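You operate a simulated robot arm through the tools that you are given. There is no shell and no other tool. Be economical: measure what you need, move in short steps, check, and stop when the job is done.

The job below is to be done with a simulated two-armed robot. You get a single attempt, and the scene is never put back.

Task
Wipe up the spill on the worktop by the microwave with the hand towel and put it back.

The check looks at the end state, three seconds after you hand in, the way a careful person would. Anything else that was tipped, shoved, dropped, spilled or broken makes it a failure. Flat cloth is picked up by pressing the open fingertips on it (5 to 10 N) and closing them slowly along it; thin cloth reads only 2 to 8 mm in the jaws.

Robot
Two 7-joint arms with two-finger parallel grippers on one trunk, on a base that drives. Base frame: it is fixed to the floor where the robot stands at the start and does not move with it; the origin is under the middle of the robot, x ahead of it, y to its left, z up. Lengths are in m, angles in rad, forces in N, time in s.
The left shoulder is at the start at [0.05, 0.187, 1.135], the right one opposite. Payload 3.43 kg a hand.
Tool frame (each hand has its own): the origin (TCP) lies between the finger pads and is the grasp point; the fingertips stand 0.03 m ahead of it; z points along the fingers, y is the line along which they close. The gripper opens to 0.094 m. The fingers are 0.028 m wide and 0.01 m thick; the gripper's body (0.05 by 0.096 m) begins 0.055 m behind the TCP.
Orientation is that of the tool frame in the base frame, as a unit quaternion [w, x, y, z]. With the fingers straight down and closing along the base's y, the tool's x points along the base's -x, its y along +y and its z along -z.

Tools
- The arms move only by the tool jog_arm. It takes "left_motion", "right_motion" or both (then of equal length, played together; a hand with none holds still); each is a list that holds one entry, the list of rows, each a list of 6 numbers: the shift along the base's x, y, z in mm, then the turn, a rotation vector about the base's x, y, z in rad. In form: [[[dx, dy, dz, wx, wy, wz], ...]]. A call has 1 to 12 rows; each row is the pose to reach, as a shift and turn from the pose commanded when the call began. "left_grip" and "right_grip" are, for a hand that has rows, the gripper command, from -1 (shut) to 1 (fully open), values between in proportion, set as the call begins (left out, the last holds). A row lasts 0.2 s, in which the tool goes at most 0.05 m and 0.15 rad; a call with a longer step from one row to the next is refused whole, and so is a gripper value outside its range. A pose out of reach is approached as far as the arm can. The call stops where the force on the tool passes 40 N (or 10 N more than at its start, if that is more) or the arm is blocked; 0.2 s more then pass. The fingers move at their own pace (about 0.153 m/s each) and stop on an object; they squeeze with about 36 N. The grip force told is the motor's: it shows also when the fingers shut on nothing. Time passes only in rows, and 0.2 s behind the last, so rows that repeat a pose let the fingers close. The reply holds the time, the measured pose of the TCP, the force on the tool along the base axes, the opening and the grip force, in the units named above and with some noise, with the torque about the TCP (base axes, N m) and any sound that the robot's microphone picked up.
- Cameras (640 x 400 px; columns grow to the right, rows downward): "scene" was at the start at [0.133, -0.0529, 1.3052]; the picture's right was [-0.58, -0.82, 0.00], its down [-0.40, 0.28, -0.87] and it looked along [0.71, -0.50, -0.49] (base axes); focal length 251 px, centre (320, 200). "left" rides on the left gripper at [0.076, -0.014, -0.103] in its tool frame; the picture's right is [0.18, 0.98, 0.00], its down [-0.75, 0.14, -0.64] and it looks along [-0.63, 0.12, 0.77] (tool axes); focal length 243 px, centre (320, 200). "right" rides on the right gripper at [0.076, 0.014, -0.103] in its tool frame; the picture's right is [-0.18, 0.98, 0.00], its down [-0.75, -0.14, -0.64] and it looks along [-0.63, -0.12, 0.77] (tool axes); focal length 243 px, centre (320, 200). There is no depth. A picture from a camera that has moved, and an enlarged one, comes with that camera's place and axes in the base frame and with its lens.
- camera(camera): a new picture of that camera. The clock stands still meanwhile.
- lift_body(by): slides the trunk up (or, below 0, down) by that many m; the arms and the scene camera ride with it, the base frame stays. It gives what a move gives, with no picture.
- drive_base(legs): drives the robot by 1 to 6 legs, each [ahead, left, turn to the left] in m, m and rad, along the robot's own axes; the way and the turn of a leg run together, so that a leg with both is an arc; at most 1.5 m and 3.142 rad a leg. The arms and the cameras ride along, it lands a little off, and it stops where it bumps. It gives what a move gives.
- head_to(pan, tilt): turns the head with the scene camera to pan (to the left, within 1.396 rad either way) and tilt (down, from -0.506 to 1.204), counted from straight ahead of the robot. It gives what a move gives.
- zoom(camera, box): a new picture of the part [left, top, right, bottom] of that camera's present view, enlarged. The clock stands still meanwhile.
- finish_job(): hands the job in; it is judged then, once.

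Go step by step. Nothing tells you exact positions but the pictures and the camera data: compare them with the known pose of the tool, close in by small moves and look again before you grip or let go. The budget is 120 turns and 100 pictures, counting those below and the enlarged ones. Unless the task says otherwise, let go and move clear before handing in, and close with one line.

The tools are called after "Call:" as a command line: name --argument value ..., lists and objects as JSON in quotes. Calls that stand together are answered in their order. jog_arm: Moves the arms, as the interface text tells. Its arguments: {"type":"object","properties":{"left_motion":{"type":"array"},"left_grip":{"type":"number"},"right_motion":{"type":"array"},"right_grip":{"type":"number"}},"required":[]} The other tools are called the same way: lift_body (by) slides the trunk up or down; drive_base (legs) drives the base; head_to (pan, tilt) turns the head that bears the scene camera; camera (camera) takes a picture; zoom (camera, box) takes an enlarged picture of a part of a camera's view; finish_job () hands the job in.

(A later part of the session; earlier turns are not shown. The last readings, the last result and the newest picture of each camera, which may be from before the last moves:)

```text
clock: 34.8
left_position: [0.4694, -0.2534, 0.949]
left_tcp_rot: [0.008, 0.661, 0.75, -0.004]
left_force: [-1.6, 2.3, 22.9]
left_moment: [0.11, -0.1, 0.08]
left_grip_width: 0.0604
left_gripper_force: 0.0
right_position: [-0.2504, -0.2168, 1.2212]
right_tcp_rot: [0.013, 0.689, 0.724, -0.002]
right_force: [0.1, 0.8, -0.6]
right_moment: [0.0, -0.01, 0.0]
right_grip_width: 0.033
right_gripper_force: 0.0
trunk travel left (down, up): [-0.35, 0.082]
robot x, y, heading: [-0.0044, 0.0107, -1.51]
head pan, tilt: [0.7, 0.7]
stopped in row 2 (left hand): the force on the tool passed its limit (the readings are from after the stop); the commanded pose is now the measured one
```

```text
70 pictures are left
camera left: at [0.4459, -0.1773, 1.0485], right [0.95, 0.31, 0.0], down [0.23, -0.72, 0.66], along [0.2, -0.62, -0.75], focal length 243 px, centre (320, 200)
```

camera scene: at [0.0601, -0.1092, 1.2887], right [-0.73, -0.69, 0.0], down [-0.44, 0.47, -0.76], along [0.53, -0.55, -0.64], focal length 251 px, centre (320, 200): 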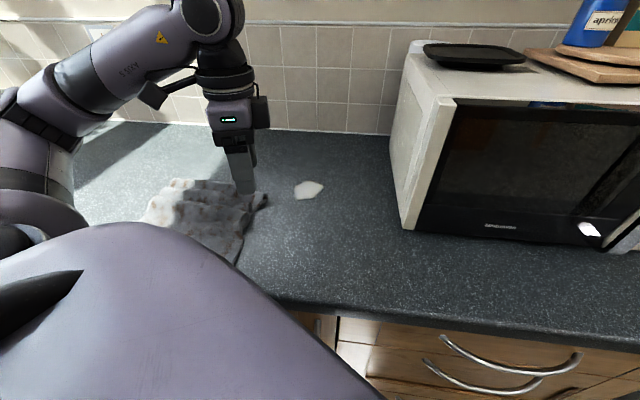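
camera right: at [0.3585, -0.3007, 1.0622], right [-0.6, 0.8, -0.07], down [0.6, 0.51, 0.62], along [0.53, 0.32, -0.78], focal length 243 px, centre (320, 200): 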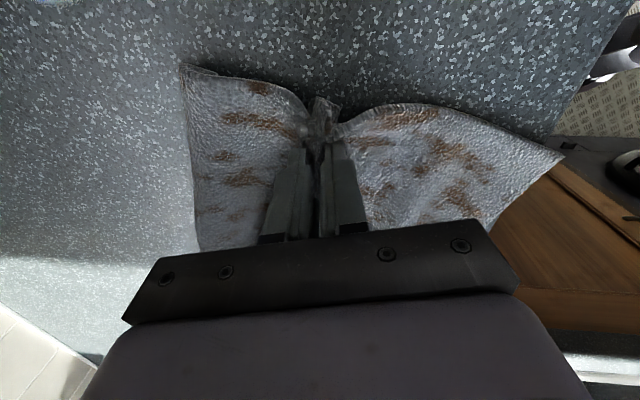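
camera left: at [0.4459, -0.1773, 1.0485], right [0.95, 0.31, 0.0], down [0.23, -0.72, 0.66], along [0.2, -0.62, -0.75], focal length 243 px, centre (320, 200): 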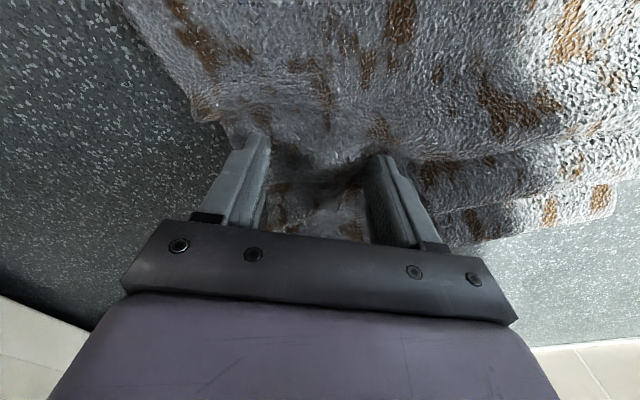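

The tips press both sides of the edge with cloth humped between them. I'll ease off and close in stages.

Call:
jog_arm --left_motion '[[[0, 0, 3, 0, 0, 0]]]' --left_grip 0.0

Call:
jog_arm --left_motion '[[[0, 0, 0, 0, 0, 0]]]' --left_grip -0.3

Call:
jog_arm --left_motion '[[[0, 0, 0, 0, 0, 0]]]' --left_grip -0.6

Call:
jog_arm --left_motion '[[[0, 0, 0, 0, 0, 0], [0, 0, 0, 0, 0, 0]]]' --left_grip -1

Call:
camera --camera "left"

```text
clock: 35.2
left_position: [0.4694, -0.2533, 0.9483]
left_tcp_rot: [0.006, 0.661, 0.751, -0.002]
left_force: [-0.7, -1.6, 15.0]
left_moment: [-0.05, -0.06, 0.01]
left_grip_width: 0.045
left_gripper_force: 0.0
right_position: [-0.2506, -0.2167, 1.22]
right_tcp_rot: [0.012, 0.69, 0.724, -0.003]
right_force: [-0.3, 0.0, 0.1]
right_moment: [-0.02, -0.04, 0.02]
right_grip_width: 0.0327
right_gripper_force: 0.0
trunk travel left (down, up): [-0.35, 0.082]
robot x, y, heading: [-0.0027, 0.0111, -1.513]
head pan, tilt: [0.7, 0.7]
```

```text
clock: 35.6
left_position: [0.471, -0.2529, 0.9483]
left_tcp_rot: [0.006, 0.662, 0.75, -0.002]
left_force: [1.8, -0.8, 15.6]
left_moment: [0.0, -0.07, 0.01]
left_grip_width: 0.0314
left_gripper_force: 0.0
right_position: [-0.2493, -0.2179, 1.2205]
right_tcp_rot: [0.013, 0.69, 0.724, -0.003]
right_force: [0.5, 1.4, -0.3]
right_moment: [0.03, 0.0, 0.02]
right_grip_width: 0.033
right_gripper_force: 0.1
trunk travel left (down, up): [-0.35, 0.082]
robot x, y, heading: [0.0012, 0.0078, -1.513]
head pan, tilt: [0.7, 0.7]
```

```text
clock: 36.0
left_position: [0.4691, -0.2516, 0.9481]
left_tcp_rot: [0.006, 0.661, 0.751, -0.002]
left_force: [-0.7, 0.5, 12.6]
left_moment: [0.0, 0.02, 0.02]
left_grip_width: 0.0191
left_gripper_force: 0.0
right_position: [-0.25, -0.2169, 1.2203]
right_tcp_rot: [0.013, 0.69, 0.724, -0.004]
right_force: [0.1, -1.0, 0.1]
right_moment: [0.01, -0.01, -0.01]
right_grip_width: 0.0329
right_gripper_force: 0.0
trunk travel left (down, up): [-0.35, 0.082]
robot x, y, heading: [-0.0048, 0.0173, -1.511]
head pan, tilt: [0.7, 0.7]
```

```text
clock: 36.6
left_position: [0.47, -0.253, 0.9478]
left_tcp_rot: [0.006, 0.661, 0.751, -0.002]
left_force: [-1.0, 0.1, 11.4]
left_moment: [-0.04, 0.01, -0.07]
left_grip_width: 0.0096
left_gripper_force: 36.0
right_position: [-0.2498, -0.2166, 1.2191]
right_tcp_rot: [0.013, 0.69, 0.724, -0.003]
right_force: [0.0, -0.5, 0.0]
right_moment: [0.0, -0.02, -0.01]
right_grip_width: 0.033
right_gripper_force: 0.1
trunk travel left (down, up): [-0.35, 0.082]
robot x, y, heading: [-0.0013, 0.0125, -1.51]
head pan, tilt: [0.7, 0.7]
```

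```text
69 pictures are left
camera left: at [0.4461, -0.1776, 1.0494], right [0.95, 0.31, 0.0], down [0.23, -0.72, 0.65], along [0.2, -0.62, -0.76], focal length 243 px, centre (320, 200)
```

left: 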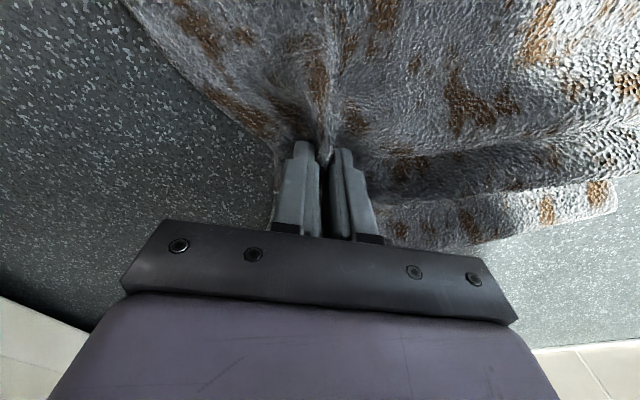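

I have a firm grip (9.6 mm at 36 N). I'll drag the towel toward and over the spill in two stages.

Call:
jog_arm --left_motion '[[[0, 0, 8, 0, 0, 0], [-4, -25, 8, 0, 0, 0], [-7, -50, 8, 0, 0, 0], [-10, -75, 8, 0, 0, 0], [-13, -100, 8, 0, 0, 0], [-16, -125, 8, 0, 0, 0], [-19, -150, 8, 0, 0, 0]]]'

Call:
camera --camera "scene"

```text
clock: 38.2
left_position: [0.452, -0.4037, 0.9542]
left_tcp_rot: [0.005, 0.661, 0.75, -0.001]
left_force: [1.2, 0.8, 0.4]
left_moment: [0.02, -0.07, 0.0]
left_grip_width: 0.009
left_gripper_force: 36.0
right_position: [-0.2493, -0.2187, 1.2198]
right_tcp_rot: [0.012, 0.689, 0.724, -0.003]
right_force: [0.1, -0.8, 0.2]
right_moment: [-0.04, -0.02, -0.05]
right_grip_width: 0.0328
right_gripper_force: 0.1
trunk travel left (down, up): [-0.35, 0.082]
robot x, y, heading: [0.0002, 0.0169, -1.514]
head pan, tilt: [0.7, 0.7]
```

```text
68 pictures are left
camera scene: at [0.0603, -0.1088, 1.2887], right [-0.73, -0.69, 0.0], down [-0.44, 0.47, -0.76], along [0.53, -0.55, -0.64], focal length 251 px, centre (320, 200)
```

scene: 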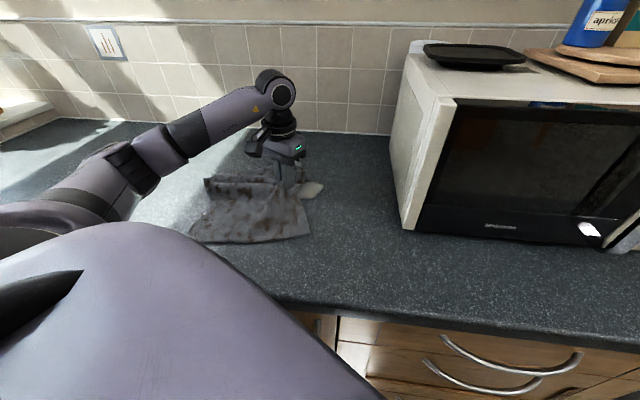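

The drag works well and the towel's front is at the spill. I'll continue past it.

Call:
jog_arm --left_motion '[[[-3, -25, 0, 0, 0, 0], [-6, -50, 0, 0, 0, 0], [-9, -75, 0, 0, 0, 0], [-12, -100, 0, 0, 0, 0], [-15, -125, 0, 0, 0, 0], [-18, -145, 0, 0, 0, 0]]]'

Call:
camera --camera "scene"

Call:
camera --camera "left"

```text
clock: 39.6
left_position: [0.4339, -0.5486, 0.955]
left_tcp_rot: [0.005, 0.661, 0.75, -0.003]
left_force: [-0.1, 0.0, 0.1]
left_moment: [0.03, -0.07, -0.02]
left_grip_width: 0.009
left_gripper_force: 35.9
right_position: [-0.2477, -0.2183, 1.2201]
right_tcp_rot: [0.012, 0.69, 0.724, -0.003]
right_force: [0.2, 0.2, 0.8]
right_moment: [0.02, 0.04, -0.01]
right_grip_width: 0.0328
right_gripper_force: 0.1
trunk travel left (down, up): [-0.35, 0.082]
robot x, y, heading: [-0.0025, 0.0111, -1.515]
head pan, tilt: [0.7, 0.7]
```

```text
67 pictures are left
camera scene: at [0.0602, -0.1086, 1.2887], right [-0.73, -0.69, 0.0], down [-0.44, 0.47, -0.77], along [0.53, -0.55, -0.64], focal length 251 px, centre (320, 200)
```

scene: 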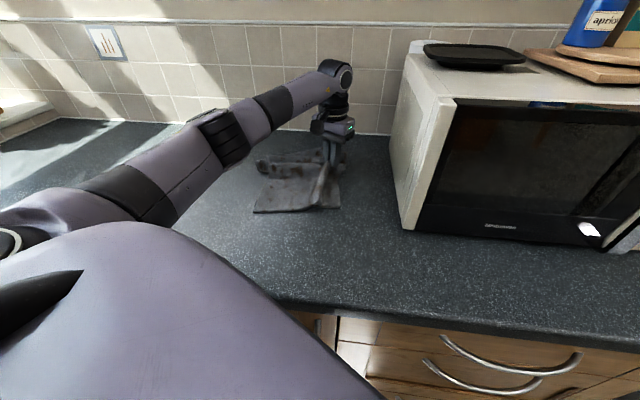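

```text
66 pictures are left
camera left: at [0.4103, -0.473, 1.0563], right [0.95, 0.31, 0.0], down [0.23, -0.72, 0.65], along [0.2, -0.62, -0.76], focal length 243 px, centre (320, 200)
```

left: 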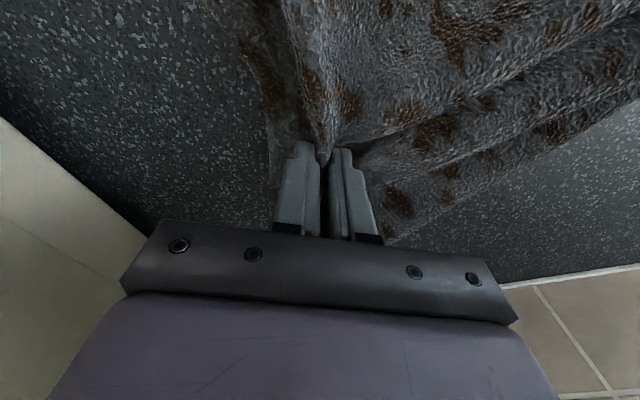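

The spill is now under the towel. I'll move back over it pressing lightly, and scrub.

Call:
jog_arm --left_motion '[[[6, 30, 0, 0, 0, 0], [12, 62, 0, 0, 0, 0], [12, 62, -6, 0, 0, 0], [12, 62, -10, 0, 0, 0]]]'

Call:
camera --camera "left"

Call:
camera --camera "scene"

```text
clock: 40.6
left_position: [0.4453, -0.4855, 0.9486]
left_tcp_rot: [0.007, 0.661, 0.75, -0.004]
left_force: [1.3, 0.4, 12.6]
left_moment: [0.01, -0.08, -0.01]
left_grip_width: 0.0091
left_gripper_force: 36.3
right_position: [-0.2496, -0.2163, 1.2205]
right_tcp_rot: [0.012, 0.69, 0.724, -0.003]
right_force: [0.4, 0.4, 0.1]
right_moment: [-0.03, -0.05, 0.0]
right_grip_width: 0.0329
right_gripper_force: 0.1
trunk travel left (down, up): [-0.35, 0.082]
robot x, y, heading: [-0.0038, 0.0104, -1.514]
head pan, tilt: [0.7, 0.7]
```

```text
65 pictures are left
camera left: at [0.4221, -0.4103, 1.0495], right [0.95, 0.31, 0.0], down [0.23, -0.72, 0.65], along [0.2, -0.62, -0.76], focal length 243 px, centre (320, 200)
```

left: 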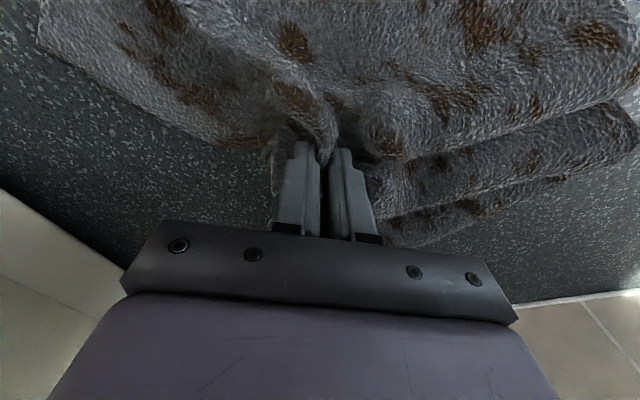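

```text
64 pictures are left
camera scene: at [0.0596, -0.1074, 1.2892], right [-0.73, -0.69, 0.0], down [-0.44, 0.47, -0.77], along [0.53, -0.56, -0.64], focal length 251 px, centre (320, 200)
```

scene: 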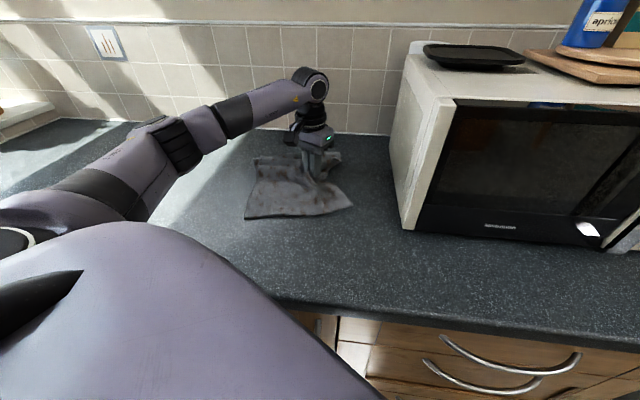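

The bunched cloth presses the spill's spot with about 12 N. I'll scrub in both directions.

Call:
jog_arm --left_motion '[[[20, 0, 0, 0, 0, 0], [40, 0, 0, 0, 0, 0], [40, -20, 0, 0, 0, 0], [15, -30, 0, 0, 0, 0], [-10, -40, 0, 0, 0, 0], [-35, -35, 0, 0, 0, 0], [-35, -10, 0, 0, 0, 0], [-35, 15, 0, 0, 0, 0], [-10, 25, 0, 0, 0, 0], [15, 30, 0, 0, 0, 0], [35, 25, 0, 0, 0, 0], [20, 0, 0, 0, 0, 0]]]'

Call:
jog_arm --left_motion '[[[-20, -15, 0, 0, 0, 0], [-45, -30, 0, 0, 0, 0], [-45, -5, 0, 0, 0, 0], [-20, 10, 0, 0, 0, 0], [0, 25, 0, 0, 0, 0], [0, 0, 0, 0, 0, 0], [-10, -30, 0, 0, 0, 0], [-10, -55, 0, 0, 0, 0], [-10, -30, 0, 0, 0, 0], [-10, 0, 0, 0, 0, 0]]]'

Call:
camera --camera "scene"

```text
clock: 43.2
left_position: [0.4663, -0.4842, 0.9466]
left_tcp_rot: [0.007, 0.66, 0.751, -0.001]
left_force: [3.8, 3.7, 21.5]
left_moment: [0.12, -0.17, -0.05]
left_grip_width: 0.0087
left_gripper_force: 36.6
right_position: [-0.2499, -0.2163, 1.2203]
right_tcp_rot: [0.013, 0.69, 0.724, -0.004]
right_force: [-0.7, 0.2, 0.4]
right_moment: [0.0, 0.01, 0.0]
right_grip_width: 0.0328
right_gripper_force: 0.1
trunk travel left (down, up): [-0.35, 0.082]
robot x, y, heading: [-0.0027, 0.0117, -1.509]
head pan, tilt: [0.7, 0.7]
```

```text
clock: 45.4
left_position: [0.4539, -0.4859, 0.9477]
left_tcp_rot: [0.008, 0.661, 0.75, -0.003]
left_force: [0.7, -4.5, 18.8]
left_moment: [-0.16, -0.06, 0.02]
left_grip_width: 0.0091
left_gripper_force: 35.9
right_position: [-0.2493, -0.2166, 1.2198]
right_tcp_rot: [0.013, 0.689, 0.724, -0.002]
right_force: [0.6, 0.2, 1.1]
right_moment: [-0.04, 0.01, 0.02]
right_grip_width: 0.0328
right_gripper_force: 0.1
trunk travel left (down, up): [-0.35, 0.082]
robot x, y, heading: [-0.001, 0.0094, -1.512]
head pan, tilt: [0.7, 0.7]
```

```text
63 pictures are left
camera scene: at [0.0594, -0.1074, 1.289], right [-0.73, -0.69, 0.0], down [-0.44, 0.47, -0.77], along [0.53, -0.56, -0.64], focal length 251 px, centre (320, 200)
```

scene: 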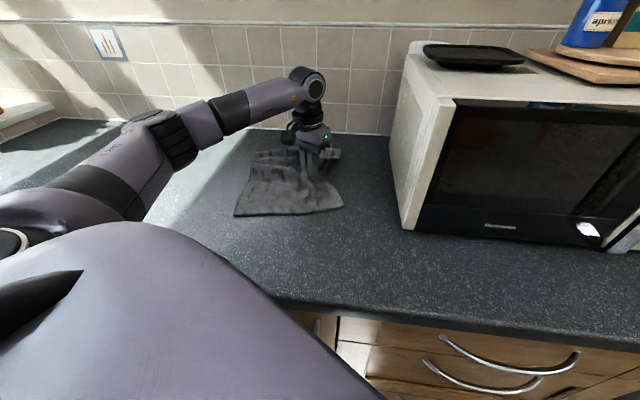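

I'll lift the towel to check the spot underneath.

Call:
jog_arm --left_motion '[[[0, 0, 40, 0, 0, 0], [0, 20, 85, 0, 0, 0], [0, 45, 125, 0, 0, 0], [0, 75, 160, 0, 0, 0], [0, 105, 195, 0, 0, 0], [0, 135, 225, 0, 0, 0], [0, 160, 250, 0, 0, 0], [0, 160, 250, 0, 0, 0]]]'

Call:
camera --camera "scene"

Call:
zoom --camera "scene" --box '[230, 130, 400, 236]'

```text
clock: 47.2
left_position: [0.4553, -0.3258, 1.1946]
left_tcp_rot: [0.004, 0.661, 0.75, -0.001]
left_force: [0.2, 0.1, 0.9]
left_moment: [-0.01, -0.02, -0.03]
left_grip_width: 0.009
left_gripper_force: 36.5
right_position: [-0.249, -0.2178, 1.2208]
right_tcp_rot: [0.011, 0.689, 0.724, -0.003]
right_force: [0.5, 0.3, -0.2]
right_moment: [-0.02, 0.02, 0.04]
right_grip_width: 0.033
right_gripper_force: 0.0
trunk travel left (down, up): [-0.35, 0.082]
robot x, y, heading: [-0.0021, 0.0093, -1.514]
head pan, tilt: [0.7, 0.7]
```

```text
62 pictures are left
camera scene: at [0.0608, -0.1088, 1.2886], right [-0.73, -0.69, 0.0], down [-0.44, 0.47, -0.76], along [0.53, -0.55, -0.64], focal length 251 px, centre (320, 200)
```

scene: 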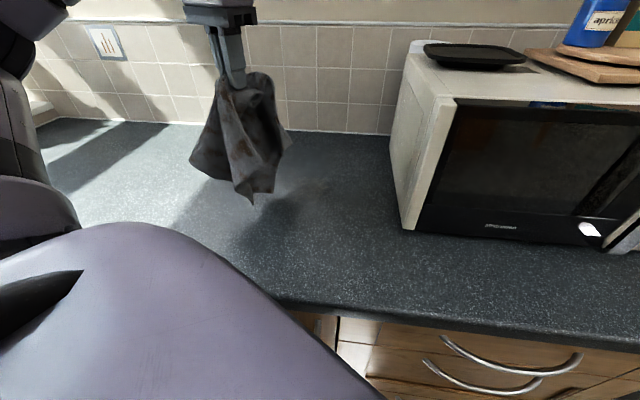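

```text
3.76 times, centred on (315, 183) of scene
camera zoom: at [0.0608, -0.1088, 1.2886], right [-0.73, -0.69, 0.0], down [-0.44, 0.47, -0.76], along [0.53, -0.55, -0.64], focal length 946 px, centre (339, 264)
```

zoom: 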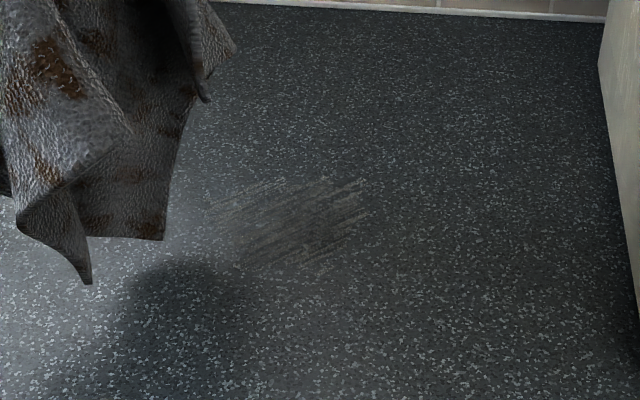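

Most of it is gone, but a faint streaky film remains around (0.465, -0.48). I'll lay the towel back on it, trailing, and scrub more broadly.

Call:
jog_arm --left_motion '[[[3, 0, -45, 0, 0, 0], [6, 0, -90, 0, 0, 0], [10, -20, -125, 0, 0, 0], [10, -50, -155, 0, 0, 0], [10, -85, -185, 0, 0, 0], [10, -120, -215, 0, 0, 0], [10, -150, -235, 0, 0, 0], [10, -160, -246, 0, 0, 0]]]'

Call:
camera --camera "scene"

```text
clock: 49.0
left_position: [0.4646, -0.4849, 0.9574]
left_tcp_rot: [0.008, 0.661, 0.751, -0.005]
left_force: [1.2, 8.3, 29.6]
left_moment: [0.5, -0.35, 0.07]
left_grip_width: 0.0092
left_gripper_force: 36.3
right_position: [-0.2514, -0.2146, 1.221]
right_tcp_rot: [0.013, 0.69, 0.724, -0.004]
right_force: [-0.5, -1.0, 0.6]
right_moment: [0.01, 0.01, -0.05]
right_grip_width: 0.0329
right_gripper_force: 0.0
trunk travel left (down, up): [-0.35, 0.082]
robot x, y, heading: [0.0009, 0.012, -1.507]
head pan, tilt: [0.7, 0.7]
```

```text
60 pictures are left
camera scene: at [0.0584, -0.1051, 1.2898], right [-0.73, -0.69, 0.0], down [-0.44, 0.46, -0.77], along [0.53, -0.56, -0.64], focal length 251 px, centre (320, 200)
```

scene: 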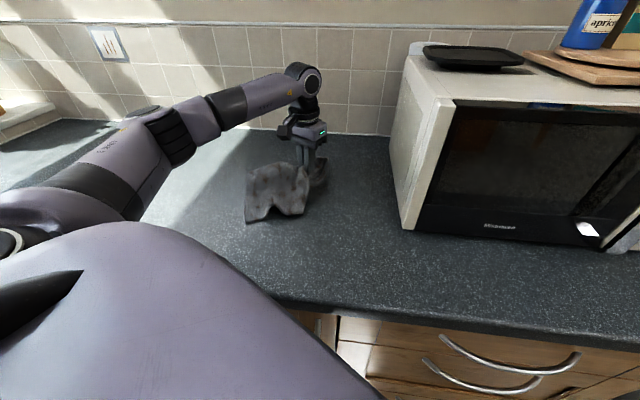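

The cloth is bunched under the fingers at 30 N, so I'll ease up slightly and sweep the whole film area.

Call:
jog_arm --left_motion '[[[0, 20, 5, 0, 0, 0], [30, 45, 4, 0, 0, 0], [55, 30, 4, 0, 0, 0], [55, 0, 4, 0, 0, 0], [50, -30, 4, 0, 0, 0], [30, -60, 4, 0, 0, 0], [20, -30, 4, 0, 0, 0], [20, 0, 4, 0, 0, 0], [20, 35, 4, 0, 0, 0], [0, 55, 4, 0, 0, 0], [-5, 25, 4, 0, 0, 0], [-5, -10, 4, 0, 0, 0]]]'

Call:
jog_arm --left_motion '[[[0, -30, 0, 0, 0, 0], [5, -55, 0, 0, 0, 0], [-20, -60, 0, 0, 0, 0], [-25, -30, 0, 0, 0, 0], [-25, 0, 0, 0, 0, 0], [-25, 30, 0, 0, 0, 0], [-25, 55, 0, 0, 0, 0], [-45, 35, 0, 0, 0, 0], [-50, 5, 0, 0, 0, 0], [-50, -25, 0, 0, 0, 0], [-30, -45, 0, 0, 0, 0], [0, -30, 0, 0, 0, 0]]]'

Call:
jog_arm --left_motion '[[[30, -10, 0, 0, 0, 0], [55, 10, 0, 0, 0, 0], [30, 25, 0, 0, 0, 0], [0, 15, 0, 0, 0, 0], [-25, 5, 0, 0, 0, 0], [-25, 30, 0, 0, 0, 0], [0, 45, 0, 0, 0, 0], [30, 55, 0, 0, 0, 0], [30, 55, 40, 0, 0, 0], [20, 80, 80, 0, 0, 0], [10, 110, 115, 0, 0, 0], [0, 140, 150, 0, 0, 0]]]'

Call:
jog_arm --left_motion '[[[0, 20, 40, 0, 0, 0], [0, 40, 80, 0, 0, 0], [0, 40, 100, 0, 0, 0]]]'

Call:
camera --camera "scene"

Call:
zoom --camera "scene" --box '[230, 130, 400, 236]'

```text
clock: 50.4
left_position: [0.5027, -0.5012, 0.9574]
left_tcp_rot: [0.01, 0.655, 0.755, -0.004]
left_force: [-6.1, 0.7, 22.4]
left_moment: [0.23, -0.04, 0.01]
left_grip_width: 0.0089
left_gripper_force: 36.4
left hand out of reach, approached as far as the arm can: row 4, 5, 6
right_position: [-0.2513, -0.2184, 1.2188]
right_tcp_rot: [0.013, 0.689, 0.725, -0.002]
right_force: [0.4, -0.4, -0.7]
right_moment: [0.03, 0.01, -0.02]
right_grip_width: 0.033
right_gripper_force: 0.0
trunk travel left (down, up): [-0.35, 0.082]
robot x, y, heading: [0.0008, 0.0128, -1.505]
head pan, tilt: [0.7, 0.7]
stopped in row 7 (left hand): the force on the tool passed its limit (the readings are from after the stop); the commanded pose is now the measured one
```

```text
clock: 53.0
left_position: [0.4733, -0.5364, 0.9564]
left_tcp_rot: [0.012, 0.656, 0.755, -0.006]
left_force: [-5.7, -4.8, 25.8]
left_moment: [0.08, -0.01, -0.06]
left_grip_width: 0.0088
left_gripper_force: 36.2
left hand out of reach, approached as far as the arm can: row 1, 2, 3, 11, 12
right_position: [-0.2519, -0.2162, 1.2194]
right_tcp_rot: [0.013, 0.689, 0.724, -0.003]
right_force: [-0.4, 0.1, 0.7]
right_moment: [0.0, -0.05, 0.0]
right_grip_width: 0.033
right_gripper_force: 0.0
trunk travel left (down, up): [-0.35, 0.082]
robot x, y, heading: [-0.0028, 0.0104, -1.513]
head pan, tilt: [0.7, 0.7]
```

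```text
clock: 55.6
left_position: [0.4778, -0.3955, 1.101]
left_tcp_rot: [0.008, 0.654, 0.756, -0.001]
left_force: [-0.4, 0.2, -0.6]
left_moment: [0.01, -0.01, -0.02]
left_grip_width: 0.009
left_gripper_force: 36.0
left hand out of reach, approached as far as the arm can: row 1, 2, 3
right_position: [-0.2491, -0.2173, 1.2203]
right_tcp_rot: [0.012, 0.69, 0.724, -0.003]
right_force: [0.1, 0.5, 1.2]
right_moment: [-0.01, 0.01, 0.01]
right_grip_width: 0.0326
right_gripper_force: 0.1
trunk travel left (down, up): [-0.35, 0.082]
robot x, y, heading: [-0.0013, 0.0132, -1.508]
head pan, tilt: [0.7, 0.7]
```

```text
clock: 56.4
left_position: [0.4783, -0.355, 1.2024]
left_tcp_rot: [0.007, 0.655, 0.755, -0.001]
left_force: [0.7, -0.2, -0.1]
left_moment: [0.02, -0.02, -0.08]
left_grip_width: 0.0087
left_gripper_force: 36.0
right_position: [-0.2481, -0.2176, 1.22]
right_tcp_rot: [0.011, 0.69, 0.724, -0.003]
right_force: [-0.6, 0.2, 0.7]
right_moment: [0.04, 0.0, 0.01]
right_grip_width: 0.0328
right_gripper_force: 0.0
trunk travel left (down, up): [-0.35, 0.082]
robot x, y, heading: [0.0009, 0.0117, -1.51]
head pan, tilt: [0.7, 0.7]
```

```text
59 pictures are left
camera scene: at [0.0605, -0.1085, 1.2887], right [-0.72, -0.69, 0.0], down [-0.44, 0.47, -0.77], along [0.53, -0.55, -0.64], focal length 251 px, centre (320, 200)
```

scene: 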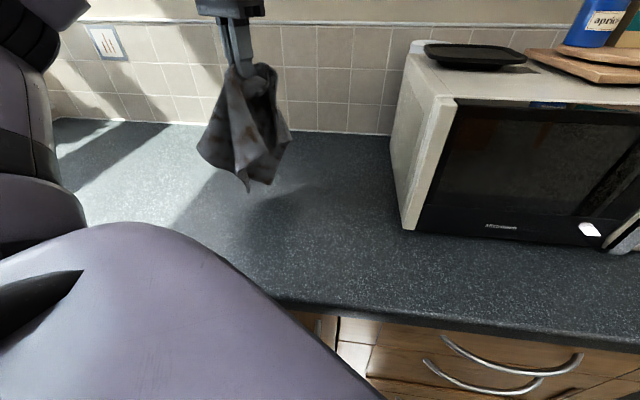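

```text
3.76 times, centred on (315, 183) of scene
camera zoom: at [0.0605, -0.1085, 1.2887], right [-0.72, -0.69, 0.0], down [-0.44, 0.47, -0.77], along [0.53, -0.55, -0.64], focal length 946 px, centre (339, 264)
```

zoom: 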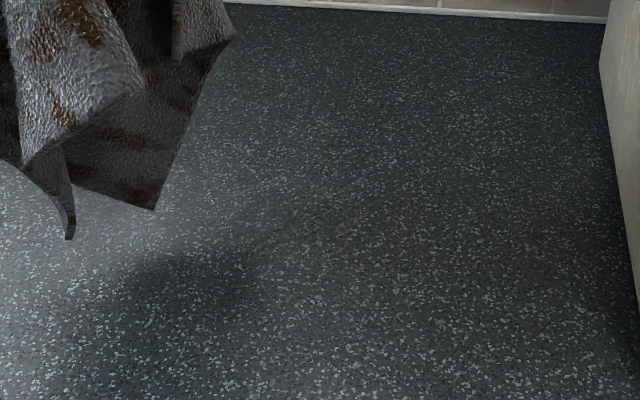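

The film is almost gone; I'll zoom in more to judge what remains.

Call:
zoom --camera "scene" --box '[275, 165, 355, 215]'

Call:
camera --camera "left"

```text
8.00 times, centred on (315, 190) of scene
camera zoom: at [0.0605, -0.1085, 1.2887], right [-0.72, -0.69, 0.0], down [-0.44, 0.47, -0.77], along [0.53, -0.55, -0.64], focal length 2011 px, centre (360, 280)
```

zoom: 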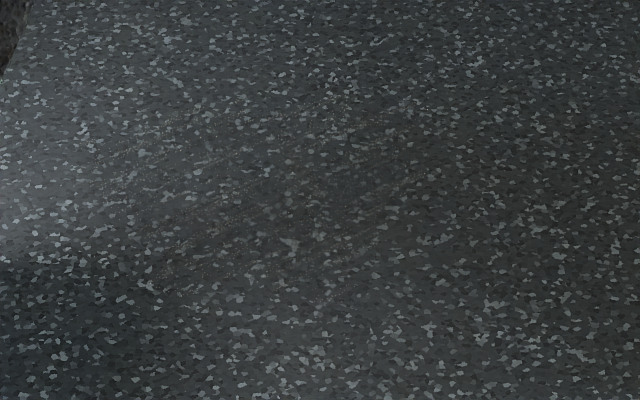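

```text
56 pictures are left
camera left: at [0.4526, -0.2801, 1.3031], right [0.95, 0.32, 0.01], down [0.24, -0.72, 0.65], along [0.22, -0.62, -0.76], focal length 243 px, centre (320, 200)
```

left: 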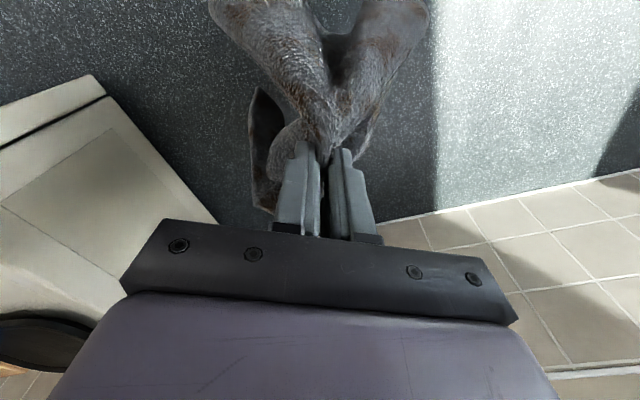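

Just a few faint specks remain, so I'll do one more wiping pass to be sure.

Call:
jog_arm --left_motion '[[[0, 25, -45, 0, 0, 0], [0, 25, -90, 0, 0, 0], [0, 10, -125, 0, 0, 0], [-5, -20, -155, 0, 0, 0], [-8, -50, -185, 0, 0, 0], [-8, -85, -215, 0, 0, 0], [-8, -115, -235, 0, 0, 0], [-8, -125, -243, 0, 0, 0]]]'

Call:
jog_arm --left_motion '[[[10, 30, 2, 0, 0, 0], [20, 55, 2, 0, 0, 0], [25, 25, 2, 0, 0, 0], [20, -5, 2, 0, 0, 0], [10, -35, 2, 0, 0, 0], [0, -60, 2, 0, 0, 0], [-5, -30, 2, 0, 0, 0], [-5, 0, 2, 0, 0, 0], [-5, 30, 2, 0, 0, 0], [-25, 45, 2, 0, 0, 0], [-30, 15, 2, 0, 0, 0], [-30, -15, 2, 0, 0, 0]]]'

Call:
jog_arm --left_motion '[[[-5, -25, 0, 0, 0, 0], [-25, 0, 0, 0, 0, 0], [-20, 30, 0, 0, 0, 0], [10, 20, 0, 0, 0, 0], [40, 10, 0, 0, 0, 0], [50, 30, 0, 0, 0, 0], [25, 45, 0, 0, 0, 0], [-5, 35, 0, 0, 0, 0], [10, 0, 0, 0, 0, 0], [25, -25, 0, 0, 0, 0], [35, 5, 0, 0, 0, 0], [30, 35, 0, 0, 0, 0]]]'

Call:
jog_arm --left_motion '[[[0, 10, 40, 0, 0, 0], [0, 30, 80, 0, 0, 0], [0, 55, 120, 0, 0, 0], [0, 80, 160, 0, 0, 0], [0, 105, 200, 0, 0, 0], [0, 120, 240, 0, 0, 0], [0, 120, 260, 0, 0, 0]]]'

Call:
zoom --camera "scene" --box '[275, 165, 355, 215]'

Call:
camera --camera "scene"

```text
refused: row 1 steps farther than a row can; nothing moved
```

```text
clock: 59.0
left_position: [0.4484, -0.3698, 1.2033]
left_tcp_rot: [0.008, 0.655, 0.755, -0.001]
left_force: [0.4, -0.6, -1.1]
left_moment: [-0.02, 0.01, -0.03]
left_grip_width: 0.0088
left_gripper_force: 36.3
left hand out of reach, approached as far as the arm can: row 2
right_position: [-0.2483, -0.2194, 1.2201]
right_tcp_rot: [0.012, 0.69, 0.724, -0.002]
right_force: [-0.7, -0.6, 1.0]
right_moment: [0.03, 0.0, 0.02]
right_grip_width: 0.0329
right_gripper_force: 0.1
trunk travel left (down, up): [-0.35, 0.082]
robot x, y, heading: [0.0015, 0.0107, -1.51]
head pan, tilt: [0.7, 0.7]
```

```text
clock: 61.6
left_position: [0.4784, -0.3352, 1.203]
left_tcp_rot: [0.009, 0.655, 0.756, -0.001]
left_force: [-0.4, 0.6, -1.3]
left_moment: [-0.02, -0.01, -0.03]
left_grip_width: 0.009
left_gripper_force: 36.0
right_position: [-0.2484, -0.2178, 1.2202]
right_tcp_rot: [0.012, 0.689, 0.725, -0.002]
right_force: [-0.7, 0.4, -0.7]
right_moment: [-0.01, -0.04, -0.04]
right_grip_width: 0.0328
right_gripper_force: 0.0
trunk travel left (down, up): [-0.35, 0.082]
robot x, y, heading: [-0.0023, 0.0145, -1.512]
head pan, tilt: [0.7, 0.7]
```

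```text
clock: 63.2
left_position: [0.4636, -0.3239, 1.2867]
left_tcp_rot: [0.01, 0.655, 0.756, -0.002]
left_force: [-0.9, 0.3, -1.2]
left_moment: [0.01, 0.0, -0.04]
left_grip_width: 0.009
left_gripper_force: 35.9
left hand out of reach, approached as far as the arm can: row 2, 3, 4, 5, 6, 7
right_position: [-0.2479, -0.2174, 1.2203]
right_tcp_rot: [0.012, 0.689, 0.724, -0.003]
right_force: [0.0, -0.8, 0.5]
right_moment: [-0.02, 0.01, -0.01]
right_grip_width: 0.0329
right_gripper_force: 0.1
trunk travel left (down, up): [-0.35, 0.082]
robot x, y, heading: [-0.0037, 0.0142, -1.512]
head pan, tilt: [0.7, 0.7]
```

```text
8.00 times, centred on (315, 190) of scene
camera zoom: at [0.0609, -0.1085, 1.2887], right [-0.72, -0.69, 0.0], down [-0.44, 0.47, -0.76], along [0.53, -0.55, -0.64], focal length 2011 px, centre (360, 280)
```

zoom: 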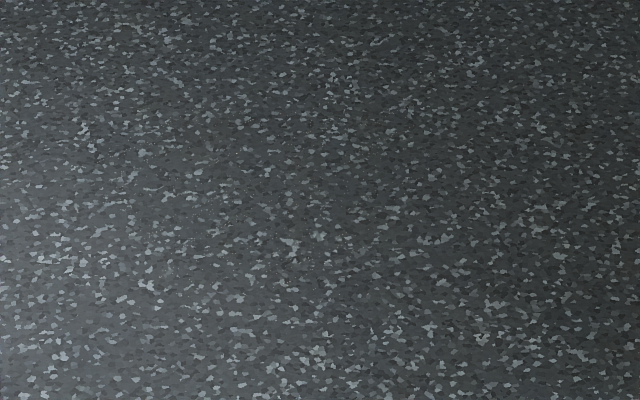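

```text
54 pictures are left
camera scene: at [0.0609, -0.1085, 1.2887], right [-0.72, -0.69, 0.0], down [-0.44, 0.47, -0.76], along [0.53, -0.55, -0.64], focal length 251 px, centre (320, 200)
```

scene: 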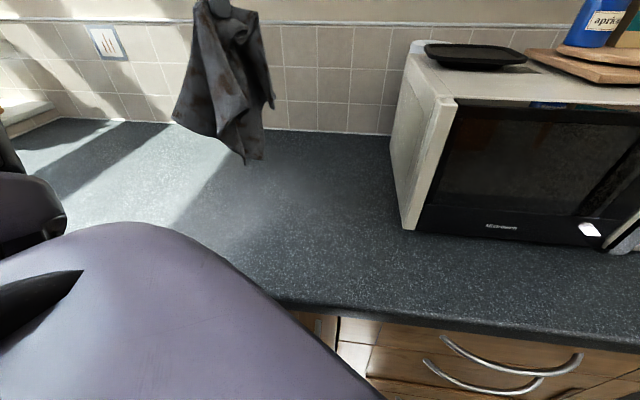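

The mis-sized row was refused and the other moves ran harmlessly in the air; the surface already looks clean. I'll do one final pass from here with proper steps.

Call:
jog_arm --left_motion '[[[0, 0, -45, 0, 0, 0], [3, 0, -90, 0, 0, 0], [5, 0, -135, 0, 0, 0], [6, 0, -180, 0, 0, 0], [6, -20, -215, 0, 0, 0], [6, -50, -245, 0, 0, 0], [6, -80, -275, 0, 0, 0], [6, -110, -300, 0, 0, 0], [6, -140, -320, 0, 0, 0], [6, -155, -327, 0, 0, 0]]]'

```text
clock: 65.4
left_position: [0.4701, -0.4795, 0.9624]
left_tcp_rot: [0.009, 0.654, 0.756, -0.002]
left_force: [0.6, 1.5, 5.3]
left_moment: [0.03, -0.04, -0.02]
left_grip_width: 0.0091
left_gripper_force: 35.7
right_position: [-0.2488, -0.2178, 1.2198]
right_tcp_rot: [0.012, 0.69, 0.724, -0.003]
right_force: [-0.5, -0.2, 1.0]
right_moment: [-0.04, 0.0, 0.01]
right_grip_width: 0.0329
right_gripper_force: 0.0
trunk travel left (down, up): [-0.35, 0.082]
robot x, y, heading: [-0.003, 0.0083, -1.507]
head pan, tilt: [0.7, 0.7]
```

Contact is light at 5 N; I'll press a few mm more and scrub.

Call:
jog_arm --left_motion '[[[0, 0, -5, 0, 0, 0], [10, 30, -5, 0, 0, 0], [20, 55, -5, 0, 0, 0], [25, 25, -5, 0, 0, 0], [20, -5, -5, 0, 0, 0], [10, -35, -5, 0, 0, 0], [0, -60, -5, 0, 0, 0], [-5, -30, -5, 0, 0, 0], [-5, 0, -5, 0, 0, 0], [-5, 30, -5, 0, 0, 0], [-25, 45, -5, 0, 0, 0], [-30, 15, -5, 0, 0, 0]]]'

Call:
jog_arm --left_motion '[[[0, -30, 0, 0, 0, 0], [-10, -55, 0, 0, 0, 0], [-25, -30, 0, 0, 0, 0], [-25, 0, 0, 0, 0, 0], [0, 20, 0, 0, 0, 0], [30, 10, 0, 0, 0, 0], [50, 0, 0, 0, 0, 0], [50, -25, 0, 0, 0, 0], [25, -20, 0, 0, 0, 0], [0, -10, 0, 0, 0, 0], [20, 20, 0, 0, 0, 0], [20, 40, 0, 0, 0, 0]]]'

Call:
jog_arm --left_motion '[[[0, 10, 40, 0, 0, 0], [0, 30, 80, 0, 0, 0], [0, 55, 120, 0, 0, 0], [0, 80, 160, 0, 0, 0], [0, 105, 200, 0, 0, 0], [0, 120, 245, 0, 0, 0], [0, 120, 245, 0, 0, 0]]]'

Call:
zoom --camera "scene" --box '[230, 140, 390, 240]'

Call:
camera --camera "scene"

```text
clock: 68.0
left_position: [0.4394, -0.4651, 0.9579]
left_tcp_rot: [0.008, 0.655, 0.756, 0.0]
left_force: [-1.3, 0.9, 5.0]
left_moment: [0.06, -0.06, -0.02]
left_grip_width: 0.009
left_gripper_force: 36.0
right_position: [-0.249, -0.2185, 1.2194]
right_tcp_rot: [0.012, 0.69, 0.724, -0.003]
right_force: [-1.1, 0.2, 0.5]
right_moment: [0.02, 0.02, -0.01]
right_grip_width: 0.0328
right_gripper_force: 0.0
trunk travel left (down, up): [-0.35, 0.082]
robot x, y, heading: [-0.0063, 0.0126, -1.508]
head pan, tilt: [0.7, 0.7]
```

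```text
clock: 70.6
left_position: [0.4607, -0.4243, 0.9568]
left_tcp_rot: [0.009, 0.655, 0.756, -0.001]
left_force: [0.8, -1.3, 3.4]
left_moment: [-0.05, -0.08, -0.06]
left_grip_width: 0.0089
left_gripper_force: 36.2
right_position: [-0.2481, -0.2167, 1.2201]
right_tcp_rot: [0.011, 0.689, 0.725, -0.003]
right_force: [-0.2, -0.1, 0.2]
right_moment: [0.0, 0.01, 0.0]
right_grip_width: 0.0327
right_gripper_force: 0.1
trunk travel left (down, up): [-0.35, 0.082]
robot x, y, heading: [-0.0022, 0.0101, -1.51]
head pan, tilt: [0.7, 0.7]
```

```text
clock: 72.2
left_position: [0.4614, -0.3055, 1.2021]
left_tcp_rot: [0.007, 0.655, 0.756, 0.0]
left_force: [0.4, -0.2, -1.2]
left_moment: [0.05, 0.04, -0.02]
left_grip_width: 0.009
left_gripper_force: 36.3
right_position: [-0.2472, -0.2198, 1.2201]
right_tcp_rot: [0.01, 0.69, 0.724, -0.003]
right_force: [0.1, 0.2, 0.0]
right_moment: [0.07, 0.01, 0.01]
right_grip_width: 0.0327
right_gripper_force: 0.1
trunk travel left (down, up): [-0.35, 0.082]
robot x, y, heading: [-0.0015, 0.0141, -1.512]
head pan, tilt: [0.7, 0.7]
```

```text
4.00 times, centred on (310, 190) of scene
camera zoom: at [0.0615, -0.1095, 1.2884], right [-0.72, -0.69, 0.0], down [-0.44, 0.47, -0.76], along [0.53, -0.55, -0.65], focal length 1006 px, centre (360, 240)
```

zoom: 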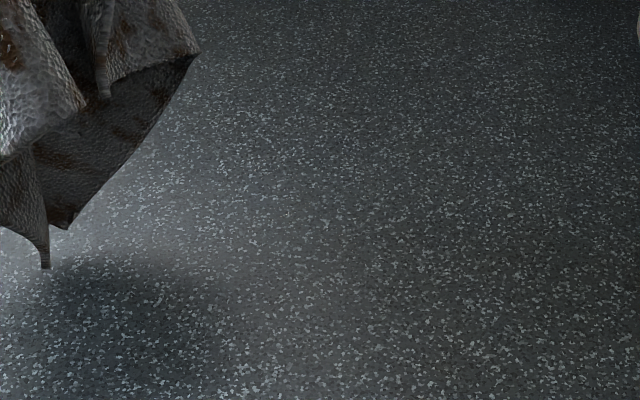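

```text
52 pictures are left
camera scene: at [0.0615, -0.1095, 1.2884], right [-0.72, -0.69, 0.0], down [-0.44, 0.47, -0.76], along [0.53, -0.55, -0.65], focal length 251 px, centre (320, 200)
```

scene: 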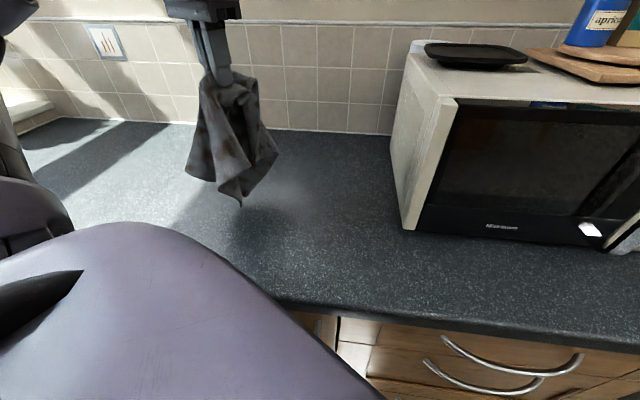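

The worktop is clean. Now I'll carry the towel back above its original place, turning the wrist to suit the reach.

Call:
jog_arm --left_motion '[[[20, 21, -4, 0, 0, 0.09], [40, 42, -8, 0, 0, 0.18], [60, 63, -12, 0, 0, 0.27], [80, 84, -16, 0, 0, 0.36], [100, 105, -22, 0, 0, 0.45], [120, 126, -26, 0, 0, 0.54], [139, 145, -30, 0, 0, 0.63], [139, 145, -30, 0, 0, 0.63]]]'

Call:
head_to --pan 1.1 --tilt 0.6

Call:
camera --camera "scene"

```text
clock: 74.0
left_position: [0.6523, -0.2765, 1.1611]
left_tcp_rot: [0.008, 0.388, 0.922, 0.002]
left_force: [-0.4, 0.2, -0.8]
left_moment: [0.02, 0.01, -0.16]
left_grip_width: 0.0081
left_gripper_force: 35.7
left hand out of reach, approached as far as the arm can: row 1, 2, 3, 4, 5, 6, 7, 8
right_position: [-0.2481, -0.2174, 1.2196]
right_tcp_rot: [0.012, 0.689, 0.725, -0.002]
right_force: [0.1, 0.0, 0.3]
right_moment: [0.03, 0.01, -0.02]
right_grip_width: 0.033
right_gripper_force: 0.0
trunk travel left (down, up): [-0.35, 0.082]
robot x, y, heading: [-0.0025, 0.0068, -1.51]
head pan, tilt: [0.7, 0.7]
```

```text
clock: 74.8
left_position: [0.6519, -0.275, 1.1632]
left_tcp_rot: [0.008, 0.388, 0.922, 0.001]
left_force: [0.2, 0.7, -0.9]
left_moment: [0.02, -0.03, -0.19]
left_grip_width: 0.0084
left_gripper_force: 36.6
right_position: [-0.2489, -0.2178, 1.2202]
right_tcp_rot: [0.012, 0.69, 0.724, -0.003]
right_force: [-0.2, 0.5, 0.0]
right_moment: [-0.03, -0.01, -0.06]
right_grip_width: 0.033
right_gripper_force: 0.0
trunk travel left (down, up): [-0.35, 0.082]
robot x, y, heading: [-0.0019, 0.0144, -1.51]
head pan, tilt: [1.1, 0.6]
```

```text
51 pictures are left
camera scene: at [0.0833, -0.0823, 1.2973], right [-0.4, -0.92, 0.0], down [-0.52, 0.23, -0.82], along [0.76, -0.33, -0.57], focal length 251 px, centre (320, 200)
```

scene: 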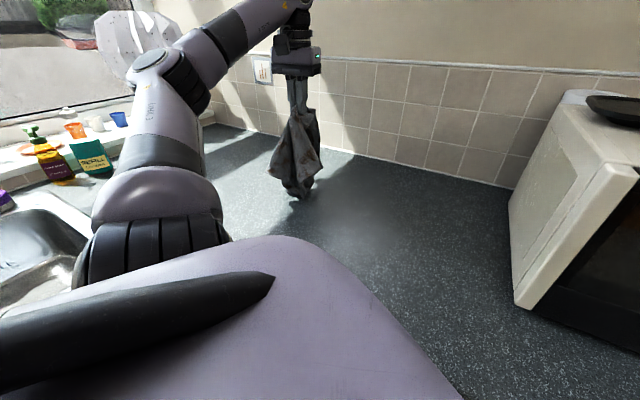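

At this heading the arm can't swing further left. I'll bring the towel in, then turn the base back left about 0.6 rad.

Call:
jog_arm --left_motion '[[[-35, 0, 8, 0, 0, -0.05], [-70, 0, 16, 0, 0, -0.1], [-105, -5, 24, 0, 0, -0.15], [-140, -10, 32, 0, 0, -0.2], [-175, -15, 38, 0, 0, -0.25], [-205, -20, 44, 0, 0, -0.3]]]'

Call:
drive_base --legs '[[0, 0, 0.6]]'

Call:
head_to --pan 0.5 --tilt 0.7

Call:
camera --camera "scene"

```text
clock: 76.2
left_position: [0.4456, -0.2961, 1.2047]
left_tcp_rot: [0.008, 0.522, 0.853, 0.002]
left_force: [0.5, 0.4, -0.7]
left_moment: [0.0, -0.03, 0.2]
left_grip_width: 0.0076
left_gripper_force: 36.5
left hand out of reach, approached as far as the arm can: row 1, 2, 3, 4, 5
right_position: [-0.2484, -0.2194, 1.2194]
right_tcp_rot: [0.012, 0.69, 0.724, -0.002]
right_force: [0.0, 0.2, 0.2]
right_moment: [-0.01, -0.01, 0.01]
right_grip_width: 0.0328
right_gripper_force: 0.0
trunk travel left (down, up): [-0.35, 0.082]
robot x, y, heading: [0.0021, 0.0108, -1.511]
head pan, tilt: [1.1, 0.6]
```

```text
clock: 78.3
left_position: [0.5423, 0.0152, 1.2045]
left_tcp_rot: [0.008, 0.243, 0.97, 0.002]
left_force: [-0.8, 0.2, -0.6]
left_moment: [0.05, 0.01, -0.19]
left_grip_width: 0.0078
left_gripper_force: 36.4
right_position: [-0.0729, -0.3178, 1.2207]
right_tcp_rot: [0.011, 0.441, 0.897, 0.001]
right_force: [0.5, 0.1, -0.3]
right_moment: [0.02, 0.0, 0.02]
right_grip_width: 0.0329
right_gripper_force: 0.0
trunk travel left (down, up): [-0.35, 0.082]
robot x, y, heading: [-0.0038, 0.0121, -0.904]
head pan, tilt: [1.1, 0.6]
```

```text
clock: 79.3
left_position: [0.5421, 0.0155, 1.2043]
left_tcp_rot: [0.008, 0.243, 0.97, 0.004]
left_force: [0.6, 0.0, -0.2]
left_moment: [-0.01, 0.01, -0.17]
left_grip_width: 0.0078
left_gripper_force: 35.8
right_position: [-0.0735, -0.3172, 1.2202]
right_tcp_rot: [0.013, 0.442, 0.897, 0.001]
right_force: [0.0, -0.4, 0.1]
right_moment: [-0.01, 0.0, 0.02]
right_grip_width: 0.0329
right_gripper_force: 0.1
trunk travel left (down, up): [-0.35, 0.082]
robot x, y, heading: [-0.0002, 0.0136, -0.901]
head pan, tilt: [0.499, 0.7]
```

```text
50 pictures are left
camera scene: at [0.113, -0.0678, 1.2887], right [-0.39, -0.92, 0.0], down [-0.59, 0.25, -0.77], along [0.7, -0.3, -0.64], focal length 251 px, centre (320, 200)
```

scene: 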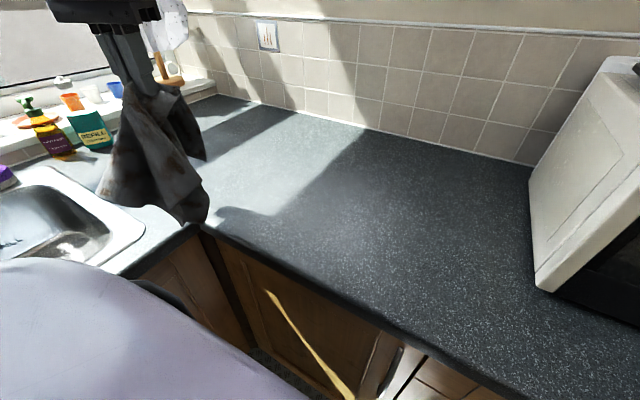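

The arm can now work directly over the towel's home. I'll move above the far side of the original spot before laying it down toward the spill side.

Call:
jog_arm --left_motion '[[[18, -33, -5, 0, 0, 0], [36, -66, -10, 0, 0, 0], [54, -99, -20, 0, 0, 0], [72, -132, -25, 0, 0, 0], [90, -165, -34, 0, 0, 0], [90, -165, -34, 0, 0, 0]]]'

Call:
camera --camera "scene"

```text
clock: 80.7
left_position: [0.6316, -0.1491, 1.1705]
left_tcp_rot: [0.008, 0.243, 0.97, 0.003]
left_force: [0.2, -0.8, 0.0]
left_moment: [0.02, -0.01, -0.15]
left_grip_width: 0.0079
left_gripper_force: 35.8
right_position: [-0.0732, -0.3157, 1.2197]
right_tcp_rot: [0.013, 0.441, 0.897, 0.001]
right_force: [0.2, 0.2, 0.2]
right_moment: [-0.03, -0.01, 0.03]
right_grip_width: 0.0327
right_gripper_force: 0.0
trunk travel left (down, up): [-0.35, 0.082]
robot x, y, heading: [-0.0036, 0.0137, -0.902]
head pan, tilt: [0.499, 0.7]
```

```text
49 pictures are left
camera scene: at [0.1129, -0.0675, 1.2887], right [-0.39, -0.92, 0.0], down [-0.59, 0.25, -0.77], along [0.7, -0.3, -0.64], focal length 251 px, centre (320, 200)
```

scene: 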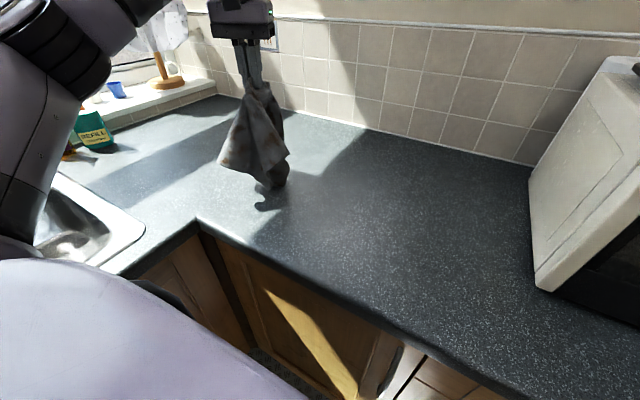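

I'll lower the tail onto the far side and lay the towel along the original fold direction.

Call:
jog_arm --left_motion '[[[15, 12, -40, 0, 0, 0], [30, 24, -80, 0, 0, 0], [5, 3, -100, 0, 0, 0], [-25, -21, -120, 0, 0, 0], [-55, -46, -140, 0, 0, 0], [-85, -71, -160, 0, 0, 0], [-115, -96, -182, 0, 0, 0], [-140, -116, -203, 0, 0, 0], [-150, -122, -210, 0, 0, 0]]]'

Call:
camera --camera "scene"

```text
clock: 82.7
left_position: [0.4811, -0.2711, 0.9611]
left_tcp_rot: [0.008, 0.242, 0.97, 0.003]
left_force: [0.6, 0.9, 0.7]
left_moment: [0.03, -0.07, -0.16]
left_grip_width: 0.0078
left_gripper_force: 36.3
right_position: [-0.0734, -0.3175, 1.2195]
right_tcp_rot: [0.012, 0.442, 0.897, 0.001]
right_force: [-0.3, 0.3, -0.5]
right_moment: [0.01, -0.02, -0.02]
right_grip_width: 0.033
right_gripper_force: 0.0
trunk travel left (down, up): [-0.35, 0.082]
robot x, y, heading: [-0.002, 0.0071, -0.904]
head pan, tilt: [0.499, 0.7]
```

```text
48 pictures are left
camera scene: at [0.1129, -0.0678, 1.2888], right [-0.39, -0.92, 0.0], down [-0.59, 0.25, -0.77], along [0.7, -0.3, -0.64], focal length 251 px, centre (320, 200)
```

scene: 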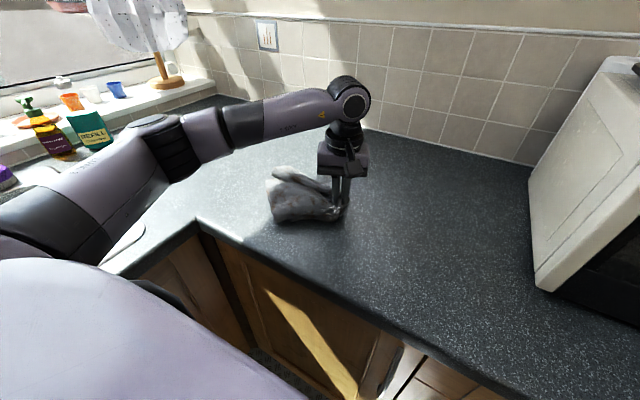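

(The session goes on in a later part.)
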